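You operate a simulated robot arm through the tools that you are given. There is no shell and no other tool. Be economical: measure what you need, move in short steps, check, and stop when the job is done.

The job below is to be done with a simulated robot arm. You get a single attempt, and the scene is never put back.

Task
Switch on, reset the counter, lower the end stop, dial the job card's batch and run it.
Fine: let the line stop by itself; leave the other controls alone.

It is judged by the outcome, as a careful person would: the job done as asked, and still so three seconds after it is handed in. It fails if anything else is knocked over, pushed out of place, dropped, spilled or broken.

Robot
A 7-joint arm with a two-finger parallel gripper on a trunk, on a base that drives. Base frame: it is fixed to the floor where the robot stands at the start and does not move with it; the origin is under the middle of the robot, x ahead of it, y to its left, z up. Readings come in m, degrees, newtons and seconds.
Its first joint turns from -166.0 to 166.0 degrees. Places, roughly: batch dial [0.5, 0.1, 1]; black jog button [0.9, 3.9, 0.9]; control desk [0.5, 0.1, 1.1]; cross belt direction switch [-1, 2.6, 0.6]; cross belt rocker [-0.9, 2.6, 0.6]; cross belt speed dial [-1, 2.6, 0.7]; delivery counter [0.5, 0.2, 1.1]; delivery emergency stop [0.7, 0.6, 1.4]; delivery jog button [0.3, 0.2, 1]; delivery main switch [0.6, -0.1, 1]; delivery reset button [0.5, -0.1, 1]; delivery speed dial [0.4, 0.2, 1]; delivery start button [0.4, 0.1, 1]; delivery stop button [0.5, 0, 1]; end stop [-0.3, 2.2, 1]; front pressure wheel [0.8, -0.2, 1.2]. Payload 3.43 kg.
The TCP is the grasp point between the finger pads, 0.03 m short of the fingertips. In the tool frame z runs along the fingers and y along their closing line. Largest opening 0.094 m; finger width 0.028, thickness 0.01; the body of the gripper, 0.05 by 0.096 m, starts 0.055 m behind the TCP.
Orientation is told as [roll, pitch, yaw] about the base's x, y, z axes, in that order, counted from this pose: with the fingers straight down and closing along the base's y, the tool's x points along the base's -x, its y along +y and its z along -z.

Tools
- The arm moves only by the tool play_rows. Its argument "moves" is a list of rows, each an object of numbers (a shift or turn left out is 0, a gripper value left out holds the last): "tx", "ty", "tz": the shift along the base's x, y, z in cm; "ax", "ay", "az": the turn, a rotation vector about the base's x, y, z in degrees; "hand": the closure in counts, from 0 (fully open) to 255 (shut). In form: [{"tx": .., "ty": .., "tz": .., "ax": .., "ay": .., "az": .., "hand": ..}, ...]. A call has 1 to 10 rows; each row is the pose to reach, as a shift and turn from the pose commanded when the call began. Rows are played at 5 a second. More than 0.05 m and 8.6 degrees between two rows, or a gripper value outside its range, and nothing of the call is played. A pose out of reach is approached as far as the arm can. The call stops where the force on the tool passes 90 N (or 10 N more than at its start, if that is more) or the arm is blocked; 0.2 s more then pass. Each finger travels about 0.045 m/s and halts on what it meets, pressing with about 34 N; the grip force reading is that of the motor and also rises with nothing between the fingers. The clock runs only during rows and for 0.2 s after the last one: add rows that repeat a pose to give the fingers time. The reply holds the time, the measured pose of the TCP, the force on the tool along the base axes, the opening and the grip force, in the units named above and with some noise, with the torque about the TCP (base axes, N m) and any sound that the robot's microphone picked up.
- Cameras (640 x 400 px; columns grow to the right, rows downward): "scene" is now at [0.0211, 0.2323, 1.381]; the picture's right is [0.21, -0.98, -0.00], its down [-0.58, -0.13, -0.80] and it looks along [0.78, 0.17, -0.60] (base axes); focal length 214 px, centre (320, 200). "wrist" rides on the gripper at [0.076, 0.014, -0.103] in the tool frame; the picture's right is [-0.18, 0.98, 0.00], its down [-0.75, -0.14, -0.64] and it looks along [-0.63, -0.12, 0.77] (tool axes); focal length 243 px, centre (320, 200).
- get_image(camera): a new picture of that camera. No time passes.
- roll_base(legs): drives the robot by 1 to 6 legs, each [ahead, turn to the left] in m and degrees, along the robot's own axes; the way and the turn of a leg run together, so that a leg with both is an arc; at most 1.5 m and 180 degrees a leg. The arm and the cameras ride along, it lands a little off, and it stops where it bumps. It gives what a move gives.
- head_to(pan, tilt): turns the head with the scene camera to pan (to the left, within 120 degrees either way) and tilt (down, from -29 to 69), counted from straight ahead of the robot. It gives what a move gives.
- measure_at(camera, pixels): for up to 12 pixels [column, row] of the newest picture of that camera ("zoom" is the newest enlarged one), the place [x, y, z] in the base frame of the surface seen there, good to about 0.002 m, but the place of the scene camera against the robot may be out by one fixed shift of up to 0.018 m in any direction. No time passes.
- inspect(camera, box): a new picture of the part [left, top, right, bottom] of that camera's present view, enlarged. No time passes.
- hand_in(): hands the job in; it is judged then, once.

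Work in short steps. Measure before you move; look again where a grasp or a placing could have gone wrong, and mend it. You have 80 turns and 60 pictures in all, those below and enlarged ones among them. Open the gripper and draw the arm clear of the work before you hand the job in, unless the task says otherwise; then end with one line.

The tools are called after "Request:" as name(argument=value, ...) on one line, values as JSON. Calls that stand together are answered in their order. play_rows: Moves the arm, as the interface text tells. Its arguments: {"type":"object","properties":{"moves":{"type":"array"}},"required":["moves"]} The other tools are called the same way: roll_base (legs) drives the base; head_to (pan, tilt) turns the head that bears the scene camera; get_image (camera) takes a picture; measure_at (camera, pixels) gives the place of the surface under pixels of a picture; inspect (camera, box) takes an enlarged picture of a part of a camera's view; hand_in () hands the job in.

At the start:

```text
clock: 0.0
eef_pos: [0.5822, -0.1675, 1.294]
tcp_rot: [0.0, 0.1, 0.1]
ft_force: [0.3, -0.2, -0.8]
torque: [0.01, 0.02, 0.0]
width: 0.0942
grip_force: 0.0
robot x, y, heading: [0.0052, -0.0303, 0.1]
head pan, tilt: [12.3, 36.7]
```

scene: 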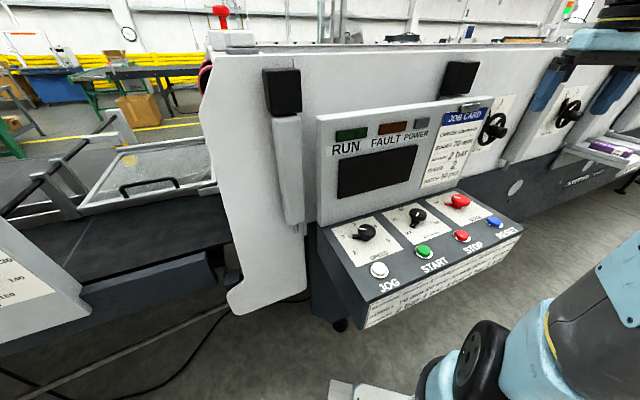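
wrist: 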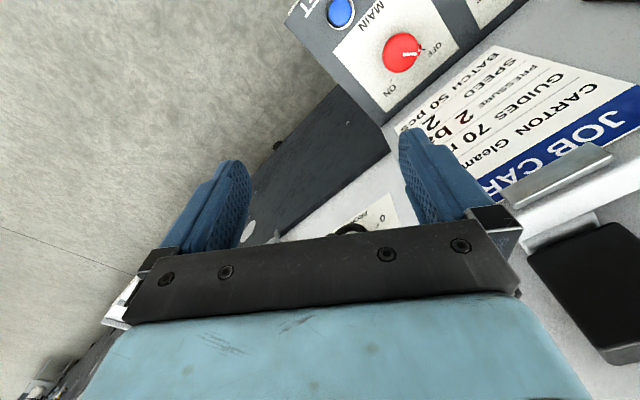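

The desk is seen around (410,240) in the scene picture. I enlarge the panel and the job card to read them.

Request:
inspect(camera="scene", box=[310, 180, 530, 330])

Request:
inspect(camera="scene", box=[310, 80, 510, 210])

```text
2.67 times, centred on (420, 255) of scene
```

zoom: 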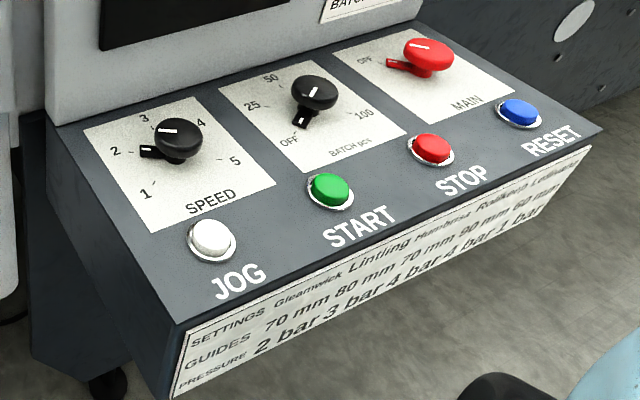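

```text
3.08 times, centred on (410, 145) of scene
```

zoom: 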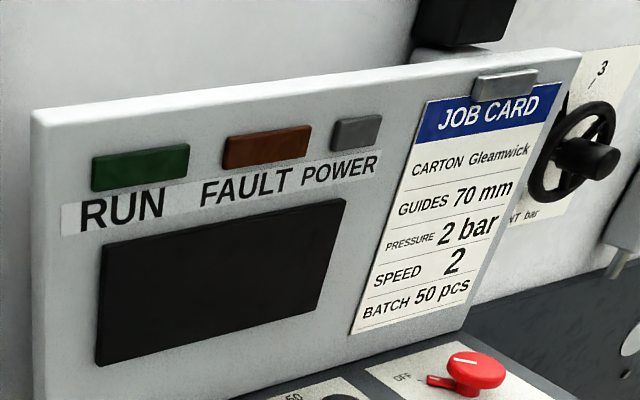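

The card reads BATCH 50, and the batch dial stands at OFF. I measure the controls in the scene picture, and take a fresh wrist picture to compare for the camera shift.

Request:
measure_at(camera="scene", pixels=[[379, 269], [424, 250], [463, 235], [494, 221], [364, 231], [418, 213], [458, 201], [343, 255], [480, 196], [400, 280]])

Request:
get_image(camera="wrist")

Request:
measure_at(camera="wrist", pixels=[[400, 52], [342, 10], [338, 50], [388, 110], [465, 45], [420, 45], [412, 55]])

Request:
head_to(pan=90, tilt=25)

Request:
get_image(camera="scene")

```text
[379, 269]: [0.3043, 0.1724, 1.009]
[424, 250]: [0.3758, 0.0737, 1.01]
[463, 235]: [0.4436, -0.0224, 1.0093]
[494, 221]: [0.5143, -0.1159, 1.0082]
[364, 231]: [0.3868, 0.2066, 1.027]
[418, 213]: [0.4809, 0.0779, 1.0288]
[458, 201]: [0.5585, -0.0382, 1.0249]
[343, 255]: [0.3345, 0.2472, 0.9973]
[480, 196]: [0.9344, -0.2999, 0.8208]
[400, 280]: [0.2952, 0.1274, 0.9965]
```

```text
55 pictures are left
```

wrist: 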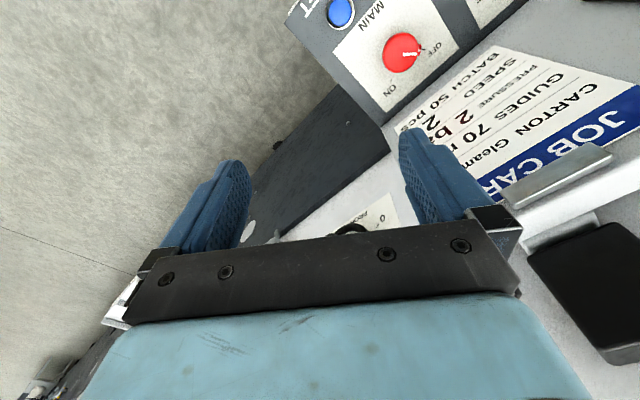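

```text
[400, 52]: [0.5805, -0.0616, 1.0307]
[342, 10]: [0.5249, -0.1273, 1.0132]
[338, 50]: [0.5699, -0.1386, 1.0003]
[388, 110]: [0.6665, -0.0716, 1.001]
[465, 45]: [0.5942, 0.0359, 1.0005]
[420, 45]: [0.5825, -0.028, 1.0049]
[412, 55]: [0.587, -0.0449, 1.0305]
```

```text
clock: 1.5
eef_pos: [0.5809, -0.1679, 1.2951]
tcp_rot: [0.0, -0.1, 0.0]
ft_force: [0.3, -0.7, 0.3]
torque: [-0.01, 0.06, 0.01]
width: 0.0937
grip_force: 0.1
robot x, y, heading: [0.0018, -0.03, 0.1]
head pan, tilt: [90.0, 25.0]
```

```text
54 pictures are left
```

scene: 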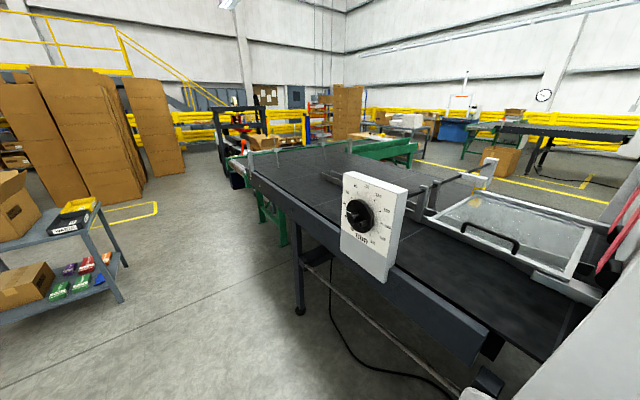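

Scene points lie about (-0.01, +0.011) from the wrist ones. The end stop should be down the delivery belt, near (320,150); I enlarge there.

Request:
inspect(camera="scene", box=[200, 90, 440, 240])

Request:
measure_at(camera="scene", pixels=[[250, 150], [290, 150], [340, 160], [250, 180], [400, 150], [440, 185], [220, 145], [280, 260], [450, 190], [300, 143], [360, 215]])

```text
2.67 times, centred on (320, 165) of scene
```

zoom: 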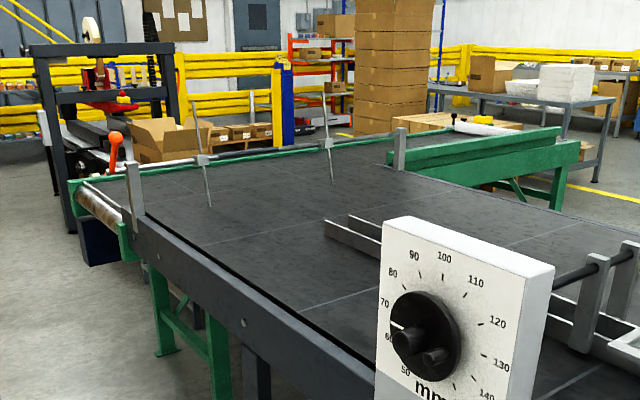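

```text
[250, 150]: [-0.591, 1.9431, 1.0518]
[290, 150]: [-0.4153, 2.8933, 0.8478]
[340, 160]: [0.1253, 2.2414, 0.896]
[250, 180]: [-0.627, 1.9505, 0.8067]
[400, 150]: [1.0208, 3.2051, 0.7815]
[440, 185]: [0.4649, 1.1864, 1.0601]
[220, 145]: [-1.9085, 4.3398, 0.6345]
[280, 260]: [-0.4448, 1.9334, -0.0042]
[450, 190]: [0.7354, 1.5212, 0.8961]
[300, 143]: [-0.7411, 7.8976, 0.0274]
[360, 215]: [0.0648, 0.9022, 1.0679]
```

The end stop is a bar across the belt with a red lever on its near end at zoom (115,150). First the main switch: I look at it in detail from the wrist.

Request:
inspect(camera="wrist", box=[310, 0, 490, 112])

Request:
head_to(pan=12.3, tilt=36.7)

Request:
inspect(camera="scene", box=[390, 175, 510, 250])

```text
3.56 times, centred on (400, 56) of wrist
```

zoom: 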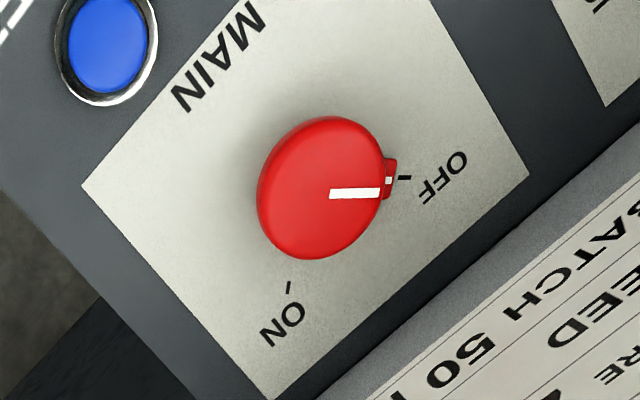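

```text
clock: 3.0
eef_pos: [0.5814, -0.1668, 1.2946]
tcp_rot: [0.0, 0.0, 0.1]
ft_force: [-0.5, -0.2, -0.2]
torque: [0.0, 0.02, 0.0]
width: 0.0943
grip_force: 0.0
robot x, y, heading: [-0.0012, -0.0326, 0.1]
head pan, tilt: [12.3, 36.7]
```

```text
5.33 times, centred on (450, 212) of scene
```

zoom: 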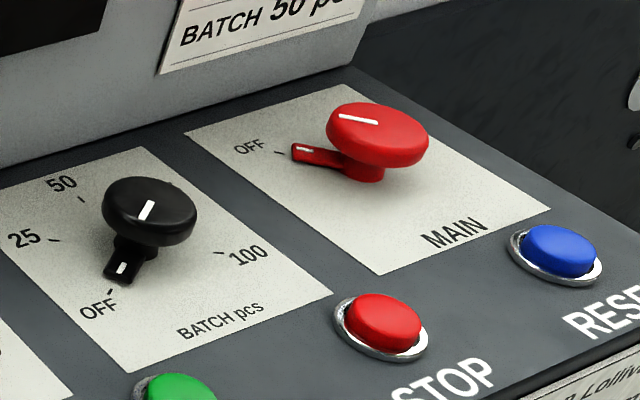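

Pointer at OFF (toward +y), ON is about a quarter-turn clockwise seen from above. I measure ticks and cap edge in the wrist view.

Request:
measure_at(camera="wrist", pixels=[[424, 50], [391, 80], [400.3, 52.6], [384, 53], [416, 53], [404, 34.5], [399, 70.5], [341, 12], [417, 49]])

Request:
measure_at(camera="zoom", pixels=[[377, 132], [280, 153], [310, 153], [385, 320], [560, 248], [150, 210], [80, 198], [110, 291], [220, 252], [52, 240], [122, 270], [185, 390]])

```text
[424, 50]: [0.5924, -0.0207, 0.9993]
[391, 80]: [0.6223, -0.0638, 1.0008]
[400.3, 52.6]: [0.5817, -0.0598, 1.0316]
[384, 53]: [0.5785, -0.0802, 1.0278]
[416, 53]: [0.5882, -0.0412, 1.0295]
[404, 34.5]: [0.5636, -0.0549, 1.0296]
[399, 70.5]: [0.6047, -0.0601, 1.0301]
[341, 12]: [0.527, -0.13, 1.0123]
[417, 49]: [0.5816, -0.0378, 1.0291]
```

```text
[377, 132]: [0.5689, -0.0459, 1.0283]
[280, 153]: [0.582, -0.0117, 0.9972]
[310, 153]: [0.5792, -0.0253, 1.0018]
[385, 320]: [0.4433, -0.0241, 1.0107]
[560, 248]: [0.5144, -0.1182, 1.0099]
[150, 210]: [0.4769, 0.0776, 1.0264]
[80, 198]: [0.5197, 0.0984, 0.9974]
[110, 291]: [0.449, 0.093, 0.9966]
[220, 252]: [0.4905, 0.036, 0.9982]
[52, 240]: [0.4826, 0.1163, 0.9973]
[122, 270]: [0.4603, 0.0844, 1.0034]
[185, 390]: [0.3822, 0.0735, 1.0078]
```

Cap centre is (0.584,-0.0605), Ø 0.043, top 1.031. I move above it with yaw +40 and the fingers half-closed, and then check the clearance to the card panel.

Request:
play_rows(moves=[{"tx": 0, "ty": 3, "tz": -2, "az": 8, "hand": 50}, {"tx": 0.1, "ty": 6, "tz": -5, "az": 16, "hand": 50}, {"tx": 0.2, "ty": 9, "tz": -8, "az": 24, "hand": 50}, {"tx": 0.3, "ty": 10.6, "tz": -11, "az": 32, "hand": 50}, {"tx": 0.3, "ty": 10.6, "tz": -14, "az": 40, "hand": 50}, {"tx": 0.3, "ty": 10.6, "tz": -14, "az": 40, "hand": 50}])

Request:
get_image(camera="scene")

Request:
get_image(camera="wrist")

```text
clock: 4.4
eef_pos: [0.5858, -0.061, 1.1536]
tcp_rot: [0.0, -0.1, 40.1]
ft_force: [-0.1, 0.8, -0.7]
torque: [-0.01, 0.0, 0.02]
width: 0.0756
grip_force: 0.0
robot x, y, heading: [0.0009, -0.0307, -0.1]
head pan, tilt: [12.3, 36.7]
```

```text
50 pictures are left
```

scene: 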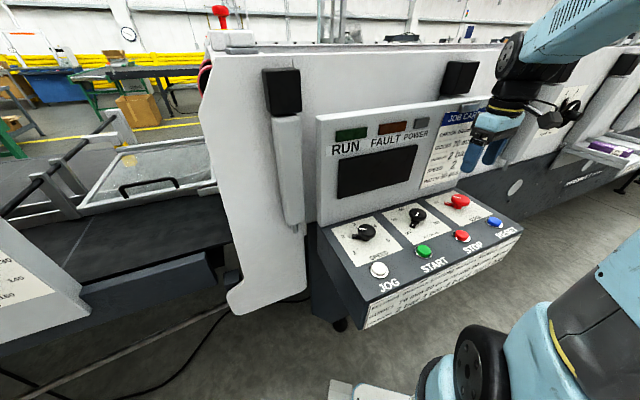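

```text
49 pictures are left
```

wrist: 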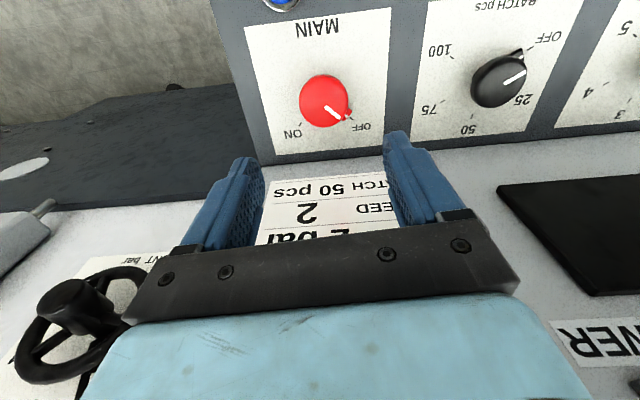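

The main knob is at (324,100) and the card panel beyond. I measure the cap edges, both dials' ticks and the panel from here.

Request:
measure_at(camera="wrist", pixels=[[303, 100], [344, 100], [324, 78], [324, 122], [302, 123], [350, 119], [320, 215], [330, 188], [326, 98]])

Request:
inspect(camera="wrist", box=[410, 0, 610, 150])

Request:
measure_at(camera="zoom", pixels=[[210, 270], [390, 270], [300, 190], [285, 345], [290, 265]])

```text
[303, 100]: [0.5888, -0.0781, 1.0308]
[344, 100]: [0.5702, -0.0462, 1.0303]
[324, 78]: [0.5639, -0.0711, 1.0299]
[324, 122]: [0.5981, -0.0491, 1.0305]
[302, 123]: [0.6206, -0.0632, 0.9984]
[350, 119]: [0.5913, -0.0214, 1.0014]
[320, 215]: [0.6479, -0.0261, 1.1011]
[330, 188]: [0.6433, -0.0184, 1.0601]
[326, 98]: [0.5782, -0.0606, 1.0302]
```

```text
2.67 times, centred on (510, 75) of wrist
```

zoom: 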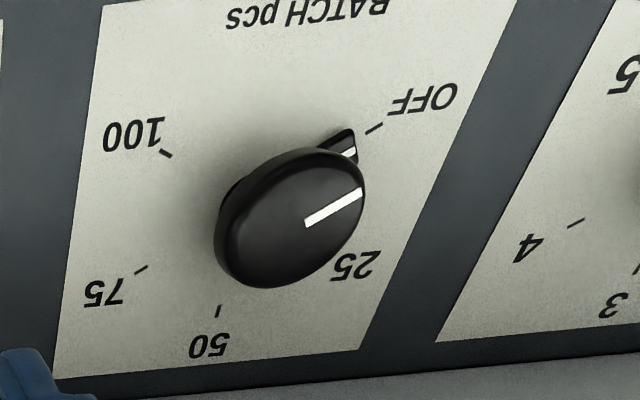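

```text
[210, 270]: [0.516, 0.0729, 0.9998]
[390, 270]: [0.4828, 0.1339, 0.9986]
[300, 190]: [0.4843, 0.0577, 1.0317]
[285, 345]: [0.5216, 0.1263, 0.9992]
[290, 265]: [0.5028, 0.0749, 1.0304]
```

Cap centre refined to (0.582,-0.061); OFF tick at 77°, ON tick at -3°, so the turn is about -80°. The panel is 7 cm away. I descend and grip the cap.

Request:
play_rows(moves=[{"tx": -0.4, "ty": 0, "tz": -4}, {"tx": -0.4, "ty": 0, "tz": -8}, {"tx": -0.4, "ty": 0, "tz": -11.1}, {"tx": -0.4, "ty": 0, "tz": -11.1}, {"tx": -0.4, "ty": 0, "tz": -11.1, "hand": 255}, {"tx": -0.4, "ty": 0, "tz": -11.1}, {"tx": -0.4, "ty": 0, "tz": -11.1}, {"tx": -0.4, "ty": 0, "tz": -11.1}])

Request:
get_image(camera="wrist")

```text
clock: 6.2
eef_pos: [0.5808, -0.0621, 1.043]
tcp_rot: [0.0, 0.0, 40.0]
ft_force: [-1.7, 2.7, -4.0]
torque: [0.13, -0.1, 0.02]
width: 0.0453
grip_force: 45.1
robot x, y, heading: [0.0028, -0.031, -0.1]
head pan, tilt: [12.3, 36.7]
```

```text
47 pictures are left
```

wrist: 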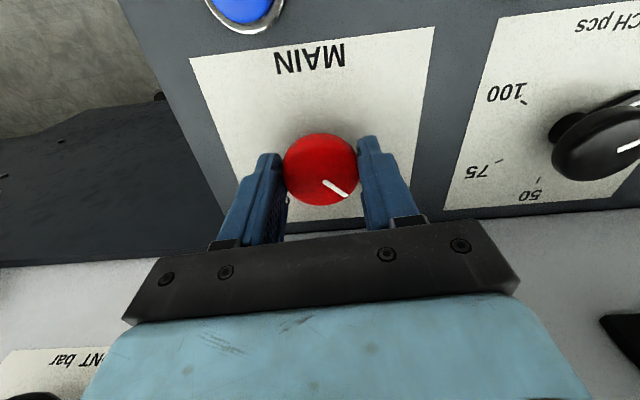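

The cap is held (opening 0.045). I turn it clockwise by 80°.

Request:
play_rows(moves=[{"az": -8}, {"az": -16}, {"az": -24}, {"az": -32}, {"az": -40}, {"az": -48}, {"az": -56}, {"az": -64}, {"az": -72}, {"az": -80}])

Request:
inspect(camera="scene", box=[310, 100, 530, 250])

Request:
get_image(camera="wrist")

```text
clock: 8.4
eef_pos: [0.582, -0.0588, 1.0435]
tcp_rot: [-0.1, 0.0, -40.0]
ft_force: [0.8, 47.3, -28.4]
torque: [0.71, 0.34, -0.01]
width: 0.0454
grip_force: 44.8
robot x, y, heading: [0.0015, -0.029, -0.1]
head pan, tilt: [12.3, 36.7]
```

```text
2.67 times, centred on (420, 175) of scene
```

zoom: 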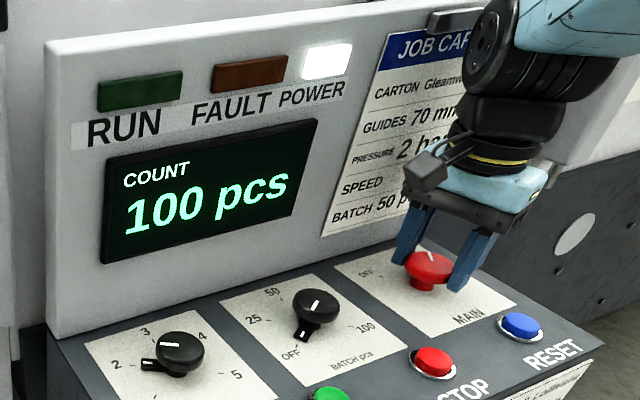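

```text
45 pictures are left
```

wrist: 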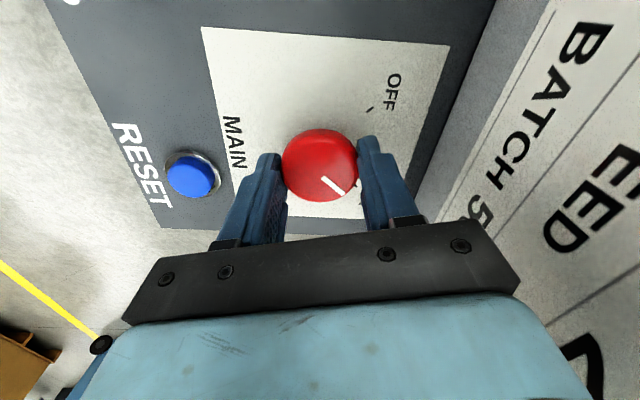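

Power light is on and the counter shows 100 pcs. I release, rise, close the fingers and go above the reset button at (0.526,-0.129).

Request:
play_rows(moves=[{"hand": 60}, {"hand": 60}, {"hand": 60}, {"tz": 4, "hand": 60}, {"tz": 7, "hand": 255}, {"tx": -2.8, "ty": -3.4, "tz": 7, "hand": 255}, {"tx": -5.6, "ty": -6.8, "tz": 7, "hand": 255}, {"tx": -5.6, "ty": -6.8, "tz": 5, "hand": 255}, {"tx": -5.6, "ty": -6.8, "tz": 3, "hand": 255}, {"tx": -5.6, "ty": -6.8, "tz": 3, "hand": 255}])

Request:
get_image(camera="wrist")

```text
clock: 10.6
eef_pos: [0.5258, -0.1307, 1.0737]
tcp_rot: [0.1, 0.0, -40.0]
ft_force: [0.5, -0.3, -0.1]
torque: [0.01, 0.0, 0.01]
width: 0.0
grip_force: 32.9
robot x, y, heading: [0.0002, -0.0332, -0.1]
head pan, tilt: [12.3, 36.7]
```

```text
44 pictures are left
```

wrist: 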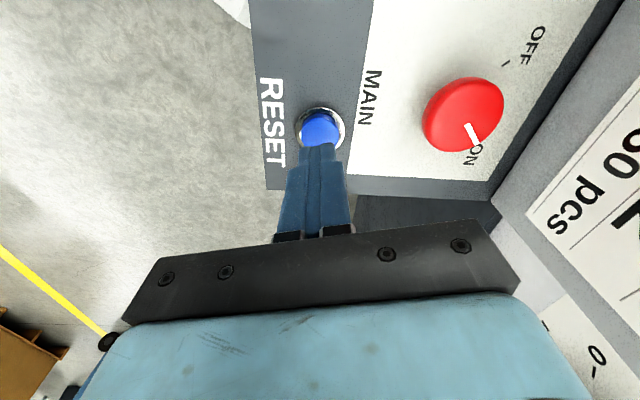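

The fingertips are over the blue button with about 3 cm to go. I press down gently and come back up.

Request:
play_rows(moves=[{"tz": -2}, {"tz": -3}, {"tz": -3.5}, {"tz": -3.8}, {"tz": -3.8}, {"tz": -1}, {"tz": 3}, {"tz": 7}])

Request:
inspect(camera="scene", box=[310, 100, 530, 250])

```text
clock: 12.4
eef_pos: [0.525, -0.1288, 1.1438]
tcp_rot: [0.1, 0.0, -40.0]
ft_force: [0.0, 0.4, -0.2]
torque: [-0.01, 0.03, -0.01]
width: 0.0
grip_force: 32.9
robot x, y, heading: [0.0021, -0.0358, 0.2]
head pan, tilt: [12.3, 36.7]
heard: click
```

```text
2.67 times, centred on (420, 175) of scene
```

zoom: 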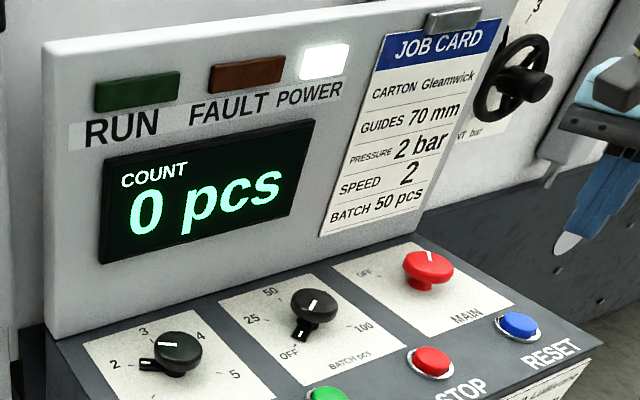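

Counter shows 0. Next the end stop. I lift the arm a bit and look to the left and behind for free floor before driving.

Request:
play_rows(moves=[{"tx": -3, "ty": 0, "tz": 3}, {"tx": -6, "tz": 6, "az": 8}, {"tx": -9, "tz": 9, "az": 16}, {"tx": -11, "tz": 12, "az": 24}, {"tx": -12, "tz": 15, "az": 32}, {"tx": -12, "tz": 18, "az": 40}])

Request:
head_to(pan=120, tilt=35)

Request:
get_image(camera="scene")

Request:
measure_at(camera="scene", pixels=[[100, 150], [200, 120], [190, 170], [50, 250], [250, 160], [330, 330], [500, 200], [200, 210], [420, 130], [460, 250]])

Request:
head_to(pan=-120, tilt=35)

Request:
get_image(camera="scene")

```text
clock: 13.8
eef_pos: [0.4036, -0.1289, 1.323]
tcp_rot: [0.0, 0.0, 0.1]
ft_force: [0.3, 0.9, -0.3]
torque: [-0.04, 0.0, -0.01]
width: 0.0001
grip_force: 33.6
robot x, y, heading: [-0.0029, -0.0308, -0.0]
head pan, tilt: [12.3, 36.7]
```

```text
clock: 15.7
eef_pos: [0.4046, -0.1306, 1.3224]
tcp_rot: [0.0, 0.1, 0.0]
ft_force: [0.2, 0.2, 0.2]
torque: [-0.02, 0.01, 0.01]
width: 0.0001
grip_force: 32.4
robot x, y, heading: [0.0016, -0.0343, 0.3]
head pan, tilt: [120.0, 35.0]
```

```text
42 pictures are left
```

scene: 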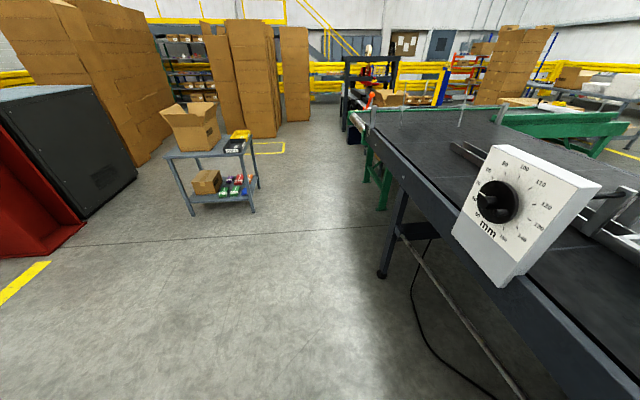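

```text
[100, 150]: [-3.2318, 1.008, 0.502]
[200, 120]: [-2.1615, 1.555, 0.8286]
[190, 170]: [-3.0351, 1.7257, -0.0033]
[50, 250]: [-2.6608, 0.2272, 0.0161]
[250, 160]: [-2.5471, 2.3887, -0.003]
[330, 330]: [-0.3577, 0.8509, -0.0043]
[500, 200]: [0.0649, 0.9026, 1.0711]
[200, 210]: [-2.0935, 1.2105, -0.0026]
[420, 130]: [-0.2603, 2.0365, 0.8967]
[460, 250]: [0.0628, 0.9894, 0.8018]
```

```text
clock: 19.0
eef_pos: [0.405, -0.1296, 1.322]
tcp_rot: [-0.2, 0.0, -0.1]
ft_force: [-0.3, 0.8, -0.1]
torque: [-0.01, -0.03, 0.0]
width: 0.0
grip_force: 33.1
robot x, y, heading: [0.0025, -0.0302, 0.0]
head pan, tilt: [-120.0, 35.0]
```

```text
41 pictures are left
```

scene: 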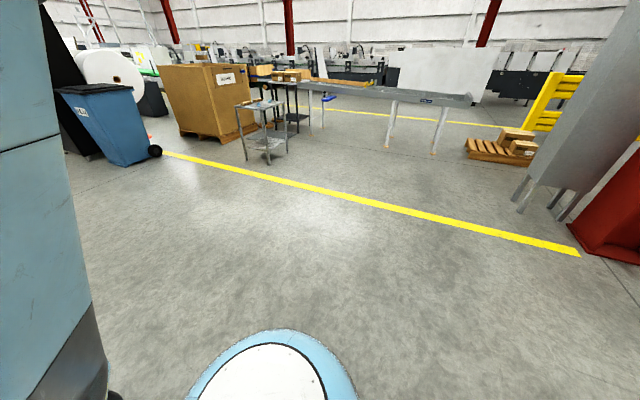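

Floor behind and to the left is clear; the shelf is near (-2.1,1.4). I back off, turn left 111° and drive toward (-1.15,1.4), then turn to face the end stop post at (-0.59,1.94).

Request:
roll_base(legs=[[-0.6, 0], [0, 111], [1.45, 0], [0, -75]])

Request:
head_to(pan=0, tilt=30)

Request:
get_image(camera="scene")

```text
clock: 26.3
eef_pos: [-0.4678, 0.3638, 1.3238]
tcp_rot: [-0.1, 0.0, 85.2]
ft_force: [0.3, -0.1, 0.0]
torque: [0.01, 0.08, 0.02]
width: 0.0001
grip_force: 32.8
robot x, y, heading: [-0.5348, -0.0365, 86.7]
head pan, tilt: [-120.0, 35.0]
stopped in leg 2: the robot was blocked; the commanded pose is now the measured one
```

```text
clock: 28.3
eef_pos: [-0.4674, 0.364, 1.3233]
tcp_rot: [0.1, 0.1, 85.3]
ft_force: [0.8, 0.6, 0.9]
torque: [0.02, 0.01, 0.02]
width: 0.0
grip_force: 32.7
robot x, y, heading: [-0.5347, -0.0376, 86.8]
head pan, tilt: [0.0, 30.0]
```

```text
40 pictures are left
```

scene: 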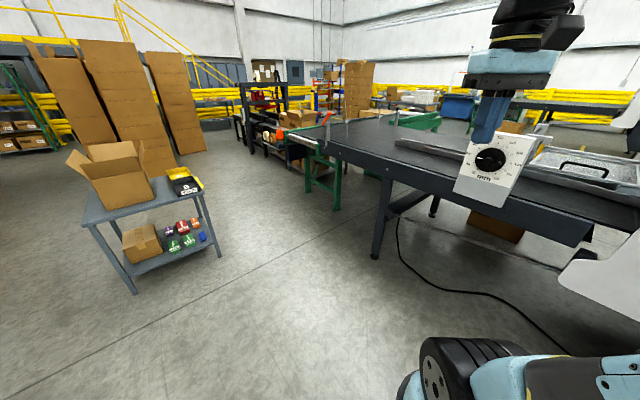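

Blocked in the turn at heading 87°. I look to the right and rear to see what it touched.

Request:
head_to(pan=-70, tilt=40)

Request:
get_image(camera="scene")

Request:
measure_at(camera="scene", pixels=[[320, 200], [320, 300], [320, 100], [200, 200], [440, 200], [500, 300]])

Request:
head_to(pan=-120, tilt=50)

Request:
get_image(camera="scene")

```text
clock: 29.7
eef_pos: [-0.4676, 0.3626, 1.322]
tcp_rot: [-0.1, 0.1, 85.4]
ft_force: [1.1, -0.6, -0.6]
torque: [-0.02, -0.03, 0.0]
width: 0.0
grip_force: 33.0
robot x, y, heading: [-0.5338, -0.0385, 86.6]
head pan, tilt: [-70.0, 40.0]
```

```text
39 pictures are left
```

scene: 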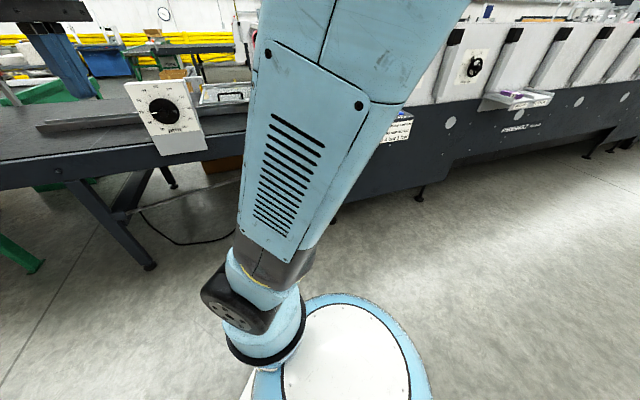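

```text
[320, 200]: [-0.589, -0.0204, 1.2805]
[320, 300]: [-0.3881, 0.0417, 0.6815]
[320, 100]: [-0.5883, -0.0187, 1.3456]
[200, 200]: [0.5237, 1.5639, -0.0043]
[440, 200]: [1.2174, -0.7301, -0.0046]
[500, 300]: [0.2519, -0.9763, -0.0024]
```

```text
clock: 30.9
eef_pos: [-0.4676, 0.3634, 1.3225]
tcp_rot: [0.0, 0.1, 85.3]
ft_force: [-0.3, -0.5, 0.2]
torque: [0.01, 0.0, 0.02]
width: 0.0
grip_force: 33.0
robot x, y, heading: [-0.5373, -0.0398, 86.8]
head pan, tilt: [-120.0, 50.0]
```

```text
38 pictures are left
```

scene: 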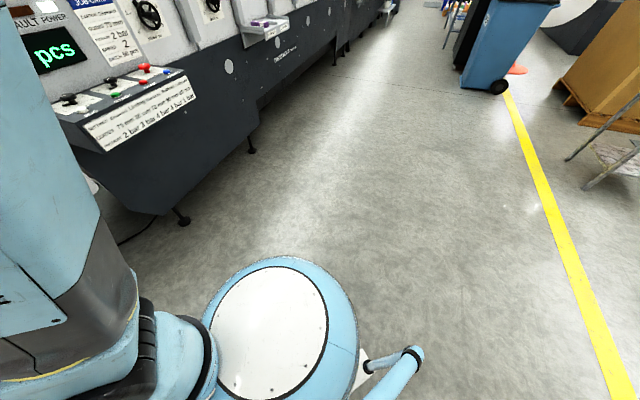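

Nothing visibly touches; I retry the turn in a small step, with the head forward.

Request:
head_to(pan=60, tilt=45)

Request:
get_image(camera="scene")

Request:
roll_base(legs=[[0, 12]])

```text
clock: 33.5
eef_pos: [-0.4679, 0.3639, 1.3231]
tcp_rot: [-0.1, 0.0, 85.3]
ft_force: [0.4, 0.2, -0.1]
torque: [0.03, -0.02, 0.03]
width: 0.0001
grip_force: 33.2
robot x, y, heading: [-0.5322, -0.0374, 86.7]
head pan, tilt: [60.0, 45.0]
```

```text
37 pictures are left
```

scene: 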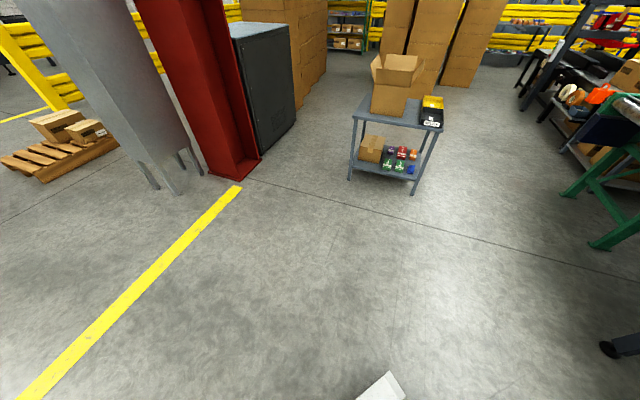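

```text
clock: 34.8
eef_pos: [-0.5509, 0.3716, 1.3223]
tcp_rot: [0.0, 0.1, 97.0]
ft_force: [0.8, 0.6, -0.2]
torque: [0.0, 0.02, -0.02]
width: 0.0002
grip_force: 33.4
robot x, y, heading: [-0.5291, -0.0366, 98.5]
head pan, tilt: [60.0, 45.0]
```

It turned freely. I continue: 14° more, drive 1.5 m, then turn right 80°.

Request:
roll_base(legs=[[0, 14], [1.5, 0], [0, -40]])

Request:
head_to(pan=-25, tilt=30)

Request:
get_image(camera="scene")

```text
clock: 45.4
eef_pos: [-0.9634, 1.7233, 1.3235]
tcp_rot: [0.0, 0.1, 71.3]
ft_force: [-0.3, 0.7, 0.0]
torque: [0.02, -0.02, 0.0]
width: 0.0
grip_force: 33.3
robot x, y, heading: [-1.1529, 1.359, 72.9]
head pan, tilt: [60.0, 45.0]
```

```text
clock: 47.0
eef_pos: [-0.9641, 1.7233, 1.3238]
tcp_rot: [0.0, 0.1, 71.3]
ft_force: [0.0, 0.4, 0.0]
torque: [0.01, 0.01, 0.04]
width: 0.0002
grip_force: 33.0
robot x, y, heading: [-1.1516, 1.356, 73.1]
head pan, tilt: [-25.0, 30.0]
```

```text
36 pictures are left
```

scene: 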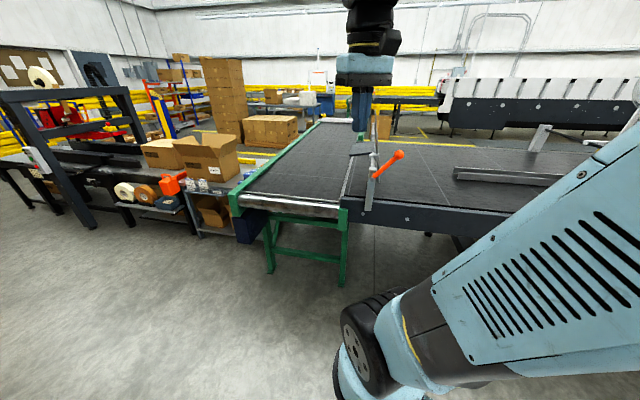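

The red lever is at (385,168). I zoom in and measure.

Request:
inspect(camera="scene", box=[310, 110, 470, 220])

Request:
measure_at(camera="scene", pixels=[[398, 154], [390, 162], [380, 173], [371, 200], [372, 165], [358, 153], [362, 140], [350, 190], [540, 130], [368, 205]])

```text
3.64 times, centred on (390, 165) of scene
```

zoom: 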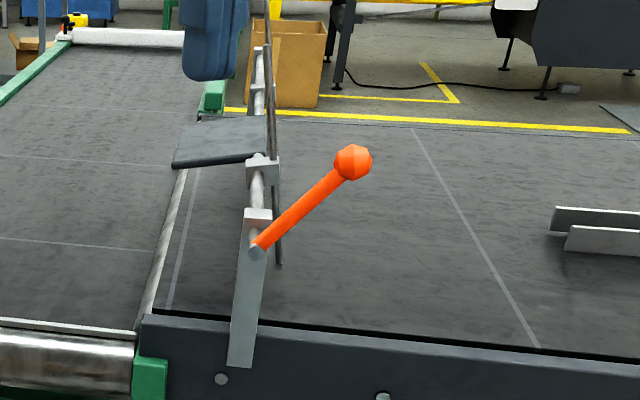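

```text
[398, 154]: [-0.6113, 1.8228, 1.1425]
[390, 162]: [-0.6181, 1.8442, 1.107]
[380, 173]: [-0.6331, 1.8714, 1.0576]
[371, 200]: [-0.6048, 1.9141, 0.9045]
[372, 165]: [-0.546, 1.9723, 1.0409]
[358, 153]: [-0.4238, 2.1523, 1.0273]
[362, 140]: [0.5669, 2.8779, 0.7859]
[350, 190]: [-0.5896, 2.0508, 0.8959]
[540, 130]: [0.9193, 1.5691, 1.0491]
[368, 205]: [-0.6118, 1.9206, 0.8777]
```

The flap lies horizontal (raised) downstream of the shaft; the lever leans upstream with its ball near (-0.60,1.83,1.145). Swinging the lever downstream should drop the flap. I bring the hand above the ball, closing line along the shaft.

Request:
play_rows(moves=[{"tx": 4, "ty": 1.2, "tz": 0, "az": 6, "hand": 60}, {"tx": 8, "ty": 2.4, "tz": 0, "az": 12}, {"tx": 12, "ty": 3.6, "tz": 0, "az": 18}, {"tx": 16, "ty": 4.8, "tz": 0, "az": 24}, {"tx": 20, "ty": 6, "tz": 0, "az": 30}, {"tx": 24, "ty": 7.2, "tz": 0, "az": 36}, {"tx": 28, "ty": 8.4, "tz": -1, "az": 42}, {"tx": 32, "ty": 9.6, "tz": -2, "az": 48}, {"tx": 36, "ty": 10.8, "tz": -3, "az": 55}, {"tx": 36, "ty": 10.8, "tz": -3, "az": 55}])

Request:
get_image(camera="wrist")

Request:
get_image(camera="scene")

```text
clock: 49.2
eef_pos: [-0.6031, 1.833, 1.2942]
tcp_rot: [0.0, 0.0, 126.4]
ft_force: [-0.1, 0.6, 0.0]
torque: [-0.04, 0.0, -0.01]
width: 0.0717
grip_force: 0.1
robot x, y, heading: [-1.1528, 1.3561, 73.0]
head pan, tilt: [-25.0, 30.0]
```

```text
34 pictures are left
```

wrist: 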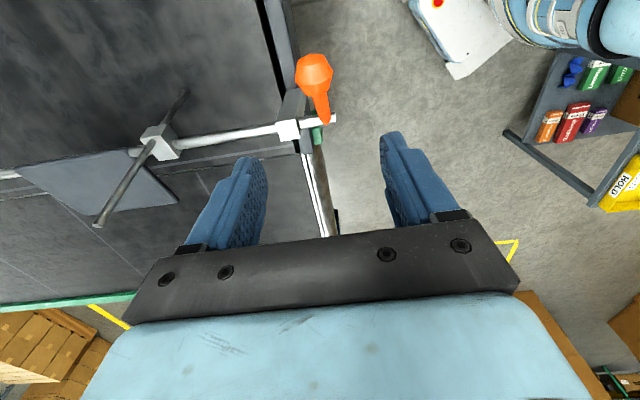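

```text
33 pictures are left
```

scene: 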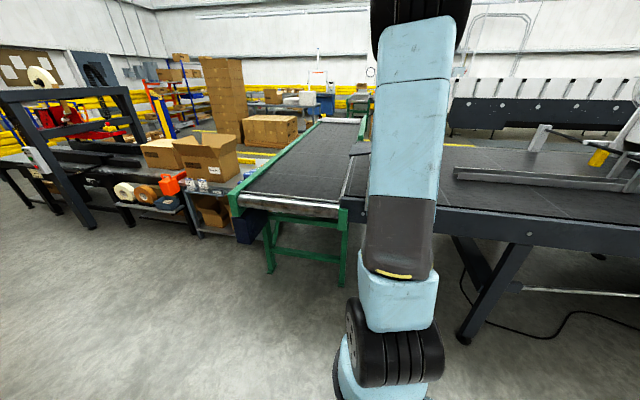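

The wrist sees the orange ball at (314,72), the shaft end at (332,118) and the grey flap at (95,180). I measure them.

Request:
measure_at(camera="wrist", pixels=[[314, 72], [300, 72], [328, 72], [320, 105], [333, 119], [318, 123], [288, 130], [190, 143], [100, 180], [165, 190], [60, 175], [325, 112]])

Request:
inspect(camera="wrist", box=[60, 40, 380, 240])

```text
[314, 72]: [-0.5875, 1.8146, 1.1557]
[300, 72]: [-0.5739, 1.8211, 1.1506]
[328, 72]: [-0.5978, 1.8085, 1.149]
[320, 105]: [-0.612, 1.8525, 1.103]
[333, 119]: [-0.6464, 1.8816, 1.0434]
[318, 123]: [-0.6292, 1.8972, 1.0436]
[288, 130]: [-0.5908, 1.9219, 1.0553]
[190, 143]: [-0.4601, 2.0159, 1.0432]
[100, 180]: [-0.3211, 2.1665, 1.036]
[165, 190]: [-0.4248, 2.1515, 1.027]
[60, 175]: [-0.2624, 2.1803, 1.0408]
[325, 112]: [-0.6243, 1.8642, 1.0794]
```

```text
2.00 times, centred on (220, 140) of wrist
```

zoom: 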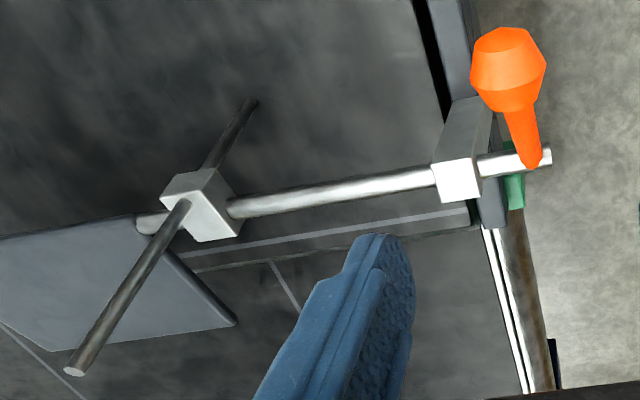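

Pivot ≈(-0.639,1.890,1.036), ball ≈(-0.586,1.815,1.146): radius 0.143, at 130° from downstream. I lower onto the ball and grip it.

Request:
play_rows(moves=[{"tx": 1.7, "ty": -1.8, "tz": 0}, {"tx": 1.7, "ty": -1.8, "tz": -4}, {"tx": 1.7, "ty": -1.8, "tz": -8}, {"tx": 1.7, "ty": -1.8, "tz": -12}, {"tx": 1.7, "ty": -1.8, "tz": -14.5}, {"tx": 1.7, "ty": -1.8, "tz": -14.5}, {"tx": 1.7, "ty": -1.8, "tz": -14.5, "hand": 255}, {"tx": 1.7, "ty": -1.8, "tz": -14.5}, {"tx": 1.7, "ty": -1.8, "tz": -14.5}, {"tx": 1.7, "ty": -1.8, "tz": -14.5}])

Request:
get_image(camera="wrist")

```text
clock: 51.4
eef_pos: [-0.5866, 1.8164, 1.1469]
tcp_rot: [0.0, 0.0, 126.4]
ft_force: [0.0, 0.4, -1.4]
torque: [-0.05, -0.11, 0.03]
width: 0.0376
grip_force: 45.2
robot x, y, heading: [-1.1488, 1.3584, 73.0]
head pan, tilt: [-25.0, 30.0]
```

```text
31 pictures are left
```

wrist: 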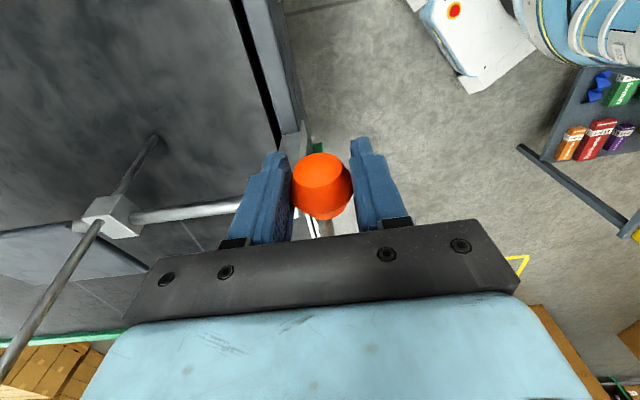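

The ball is held (opening 0.038). I swing the lever along its arc, first half to just past the vertical.

Request:
play_rows(moves=[{"tx": -1.18, "ty": 1.69, "tz": 1.46}, {"tx": -2.48, "ty": 3.54, "tz": 2.51}, {"tx": -3.86, "ty": 5.51, "tz": 3.15}, {"tx": -5.29, "ty": 7.54, "tz": 3.37}, {"tx": -6.72, "ty": 9.58, "tz": 3.15}, {"tx": -6.72, "ty": 9.58, "tz": 3.15}])

Request:
get_image(camera="wrist")

```text
clock: 52.8
eef_pos: [-0.6554, 1.9119, 1.178]
tcp_rot: [0.2, 0.1, 126.3]
ft_force: [-8.8, -15.9, -11.1]
torque: [-1.1, -0.37, 0.13]
width: 0.0374
grip_force: 44.6
robot x, y, heading: [-1.1515, 1.3561, 73.2]
head pan, tilt: [-25.0, 30.0]
```

```text
30 pictures are left
```

wrist: 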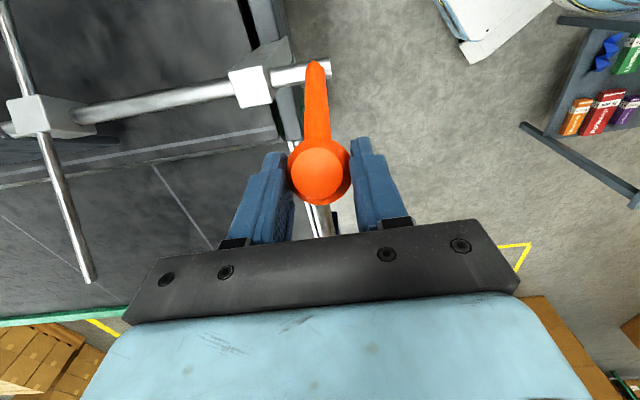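

The lever follows and the flap is turning down. I go on to about 40°.

Request:
play_rows(moves=[{"tx": -1.38, "ty": 1.97, "tz": -0.64}, {"tx": -2.68, "ty": 3.82, "tz": -1.69}, {"tx": -3.85, "ty": 5.49, "tz": -3.12}, {"tx": -4.86, "ty": 6.93, "tz": -4.88}, {"tx": -4.86, "ty": 6.93, "tz": -4.88}])

Request:
get_image(camera="wrist")

Request:
inspect(camera="scene", box=[310, 110, 470, 220])

```text
clock: 53.8
eef_pos: [-0.6957, 1.9671, 1.1444]
tcp_rot: [-1.0, 0.3, 125.6]
ft_force: [-16.6, -38.1, 19.6]
torque: [-1.02, -0.32, -0.08]
width: 0.0383
grip_force: 45.0
robot x, y, heading: [-1.1484, 1.3585, 72.9]
head pan, tilt: [-25.0, 30.0]
stopped in row 5: the force on the tool passed its limit at 144 N (the readings are from after the stop); the commanded pose is now the measured one
```

```text
29 pictures are left
```

wrist: 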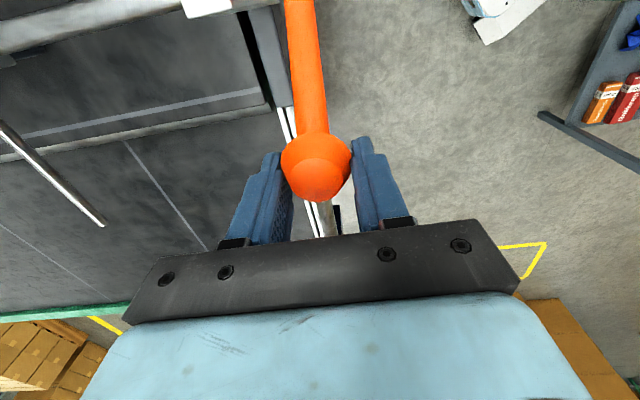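

```text
3.64 times, centred on (390, 165) of scene
```

zoom: 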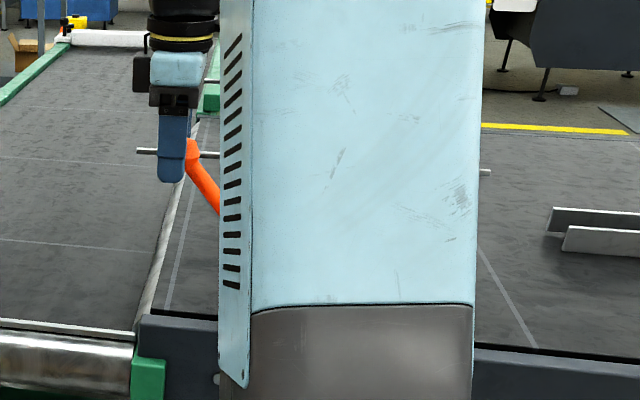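

A hard stop was met at about 48°. I release, rise and retreat a bit to look at the flap.

Request:
play_rows(moves=[{"hand": 60}, {"hand": 60}, {"hand": 60}, {"tz": 4}, {"tz": 8}, {"tz": 12}, {"tx": -4, "tz": 14}, {"tx": -8, "tz": 16}, {"tx": -12, "tz": 16}, {"tx": -16, "tz": 16}])

Request:
inspect(camera="scene", box=[310, 110, 470, 220])

Request:
get_image(camera="wrist")

```text
clock: 56.0
eef_pos: [-0.8571, 1.9708, 1.3018]
tcp_rot: [-0.8, 0.2, 125.8]
ft_force: [0.6, -0.1, -1.0]
torque: [-0.01, 0.01, 0.0]
width: 0.0718
grip_force: 0.1
robot x, y, heading: [-1.1518, 1.357, 73.2]
head pan, tilt: [-25.0, 30.0]
```

```text
3.64 times, centred on (390, 165) of scene
```

zoom: 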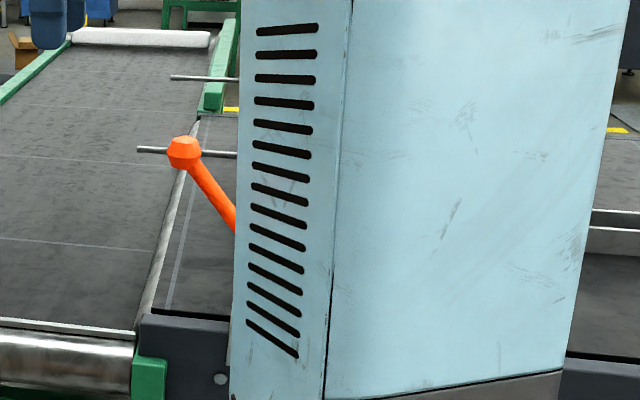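

```text
26 pictures are left
```

wrist: 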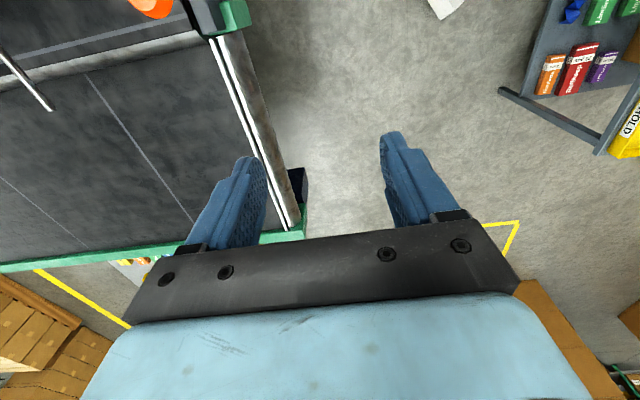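

The lever stays over. I tuck the arm back in its driving pose and look again.

Request:
play_rows(moves=[{"tx": -1.5, "ty": -3.5, "tz": 0.3, "az": -7.8}, {"tx": -3, "ty": -7, "tz": 0.6, "az": -15.6}, {"tx": -4.5, "ty": -10.5, "tz": 1, "az": -23.4}, {"tx": -6, "ty": -14, "tz": 1.2, "az": -31.2}, {"tx": -7.5, "ty": -17.5, "tz": 1.5, "az": -39}, {"tx": -9, "ty": -21, "tz": 1.8, "az": -47}, {"tx": -10.7, "ty": -24.8, "tz": 2, "az": -54.5}])

Request:
inspect(camera="scene", box=[310, 110, 470, 220])

```text
clock: 57.6
eef_pos: [-0.9614, 1.7244, 1.3217]
tcp_rot: [-0.9, 0.3, 71.1]
ft_force: [0.4, 0.3, 0.5]
torque: [-0.03, 0.04, -0.01]
width: 0.0719
grip_force: 0.1
robot x, y, heading: [-1.1472, 1.3539, 73.0]
head pan, tilt: [-25.0, 30.0]
```

```text
3.64 times, centred on (390, 165) of scene
```

zoom: 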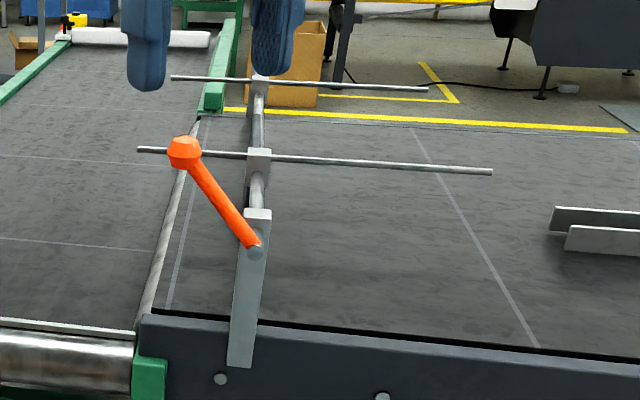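

The lever and rods have swung through. I drive back the way I came and look at the flap from upstream.

Request:
roll_base(legs=[[0, 40], [-1.45, 0], [0, -50]])

Request:
head_to(pan=20, tilt=15)

Request:
get_image(camera="scene")

```text
clock: 69.5
eef_pos: [-0.3379, 0.3625, 1.322]
tcp_rot: [-0.9, 0.2, 60.4]
ft_force: [-0.3, 0.3, -0.5]
torque: [0.01, 0.0, 0.02]
width: 0.0719
grip_force: 0.1
robot x, y, heading: [-0.6301, 0.0543, 62.4]
head pan, tilt: [-25.0, 30.0]
```

```text
clock: 70.6
eef_pos: [-0.3386, 0.3629, 1.3219]
tcp_rot: [-0.9, 0.2, 60.5]
ft_force: [-0.1, -1.0, -0.2]
torque: [-0.03, -0.02, 0.0]
width: 0.0716
grip_force: 0.0
robot x, y, heading: [-0.6289, 0.0559, 62.4]
head pan, tilt: [20.0, 15.0]
```

```text
24 pictures are left
```

scene: 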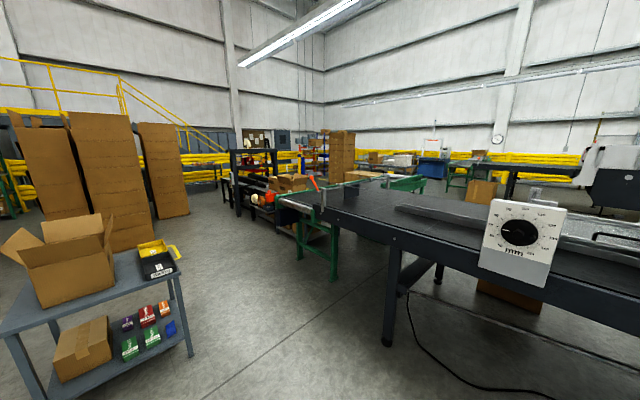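

I enlarge the end stop area around (350,190).

Request:
inspect(camera="scene", box=[300, 160, 410, 230])

```text
5.71 times, centred on (355, 195) of scene
```

zoom: 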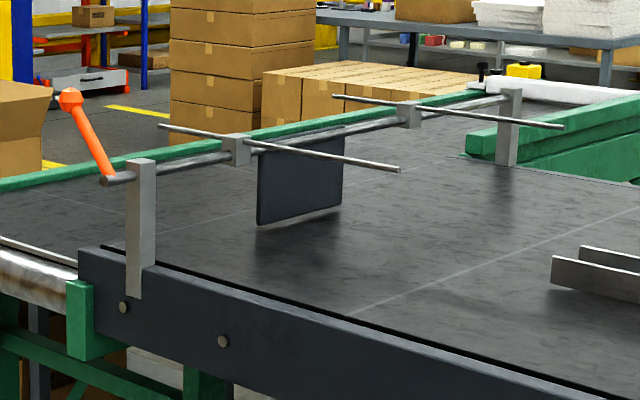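

The plate hangs down over the belt: lowered. I turn back to the desk and drive up.

Request:
roll_base(legs=[[0, -62.4], [0.5, 0]])

Request:
head_to(pan=0, tilt=36)

Request:
get_image(camera="scene")

```text
clock: 76.7
eef_pos: [0.2803, -0.0622, 1.3226]
tcp_rot: [-0.9, 0.2, -2.3]
ft_force: [-0.1, 0.6, -0.4]
torque: [0.03, 0.0, 0.04]
width: 0.0718
grip_force: 0.2
robot x, y, heading: [-0.1232, 0.0818, -0.2]
head pan, tilt: [20.0, 15.0]
```

```text
clock: 77.6
eef_pos: [0.2803, -0.0618, 1.3229]
tcp_rot: [-0.9, 0.1, -2.2]
ft_force: [-0.1, 0.4, -0.4]
torque: [-0.02, 0.0, -0.01]
width: 0.0721
grip_force: 0.0
robot x, y, heading: [-0.1261, 0.08, 0.0]
head pan, tilt: [0.0, 36.0]
```

```text
22 pictures are left
```

scene: 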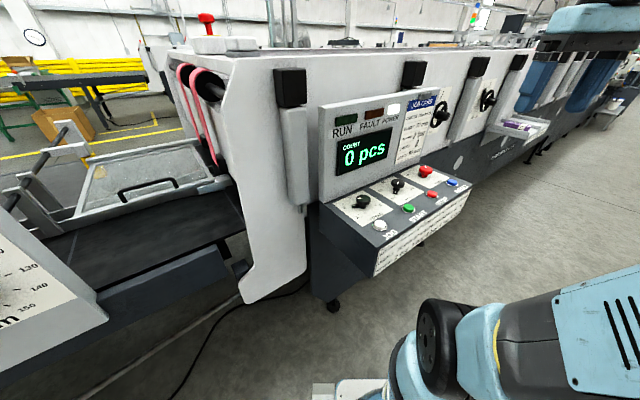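

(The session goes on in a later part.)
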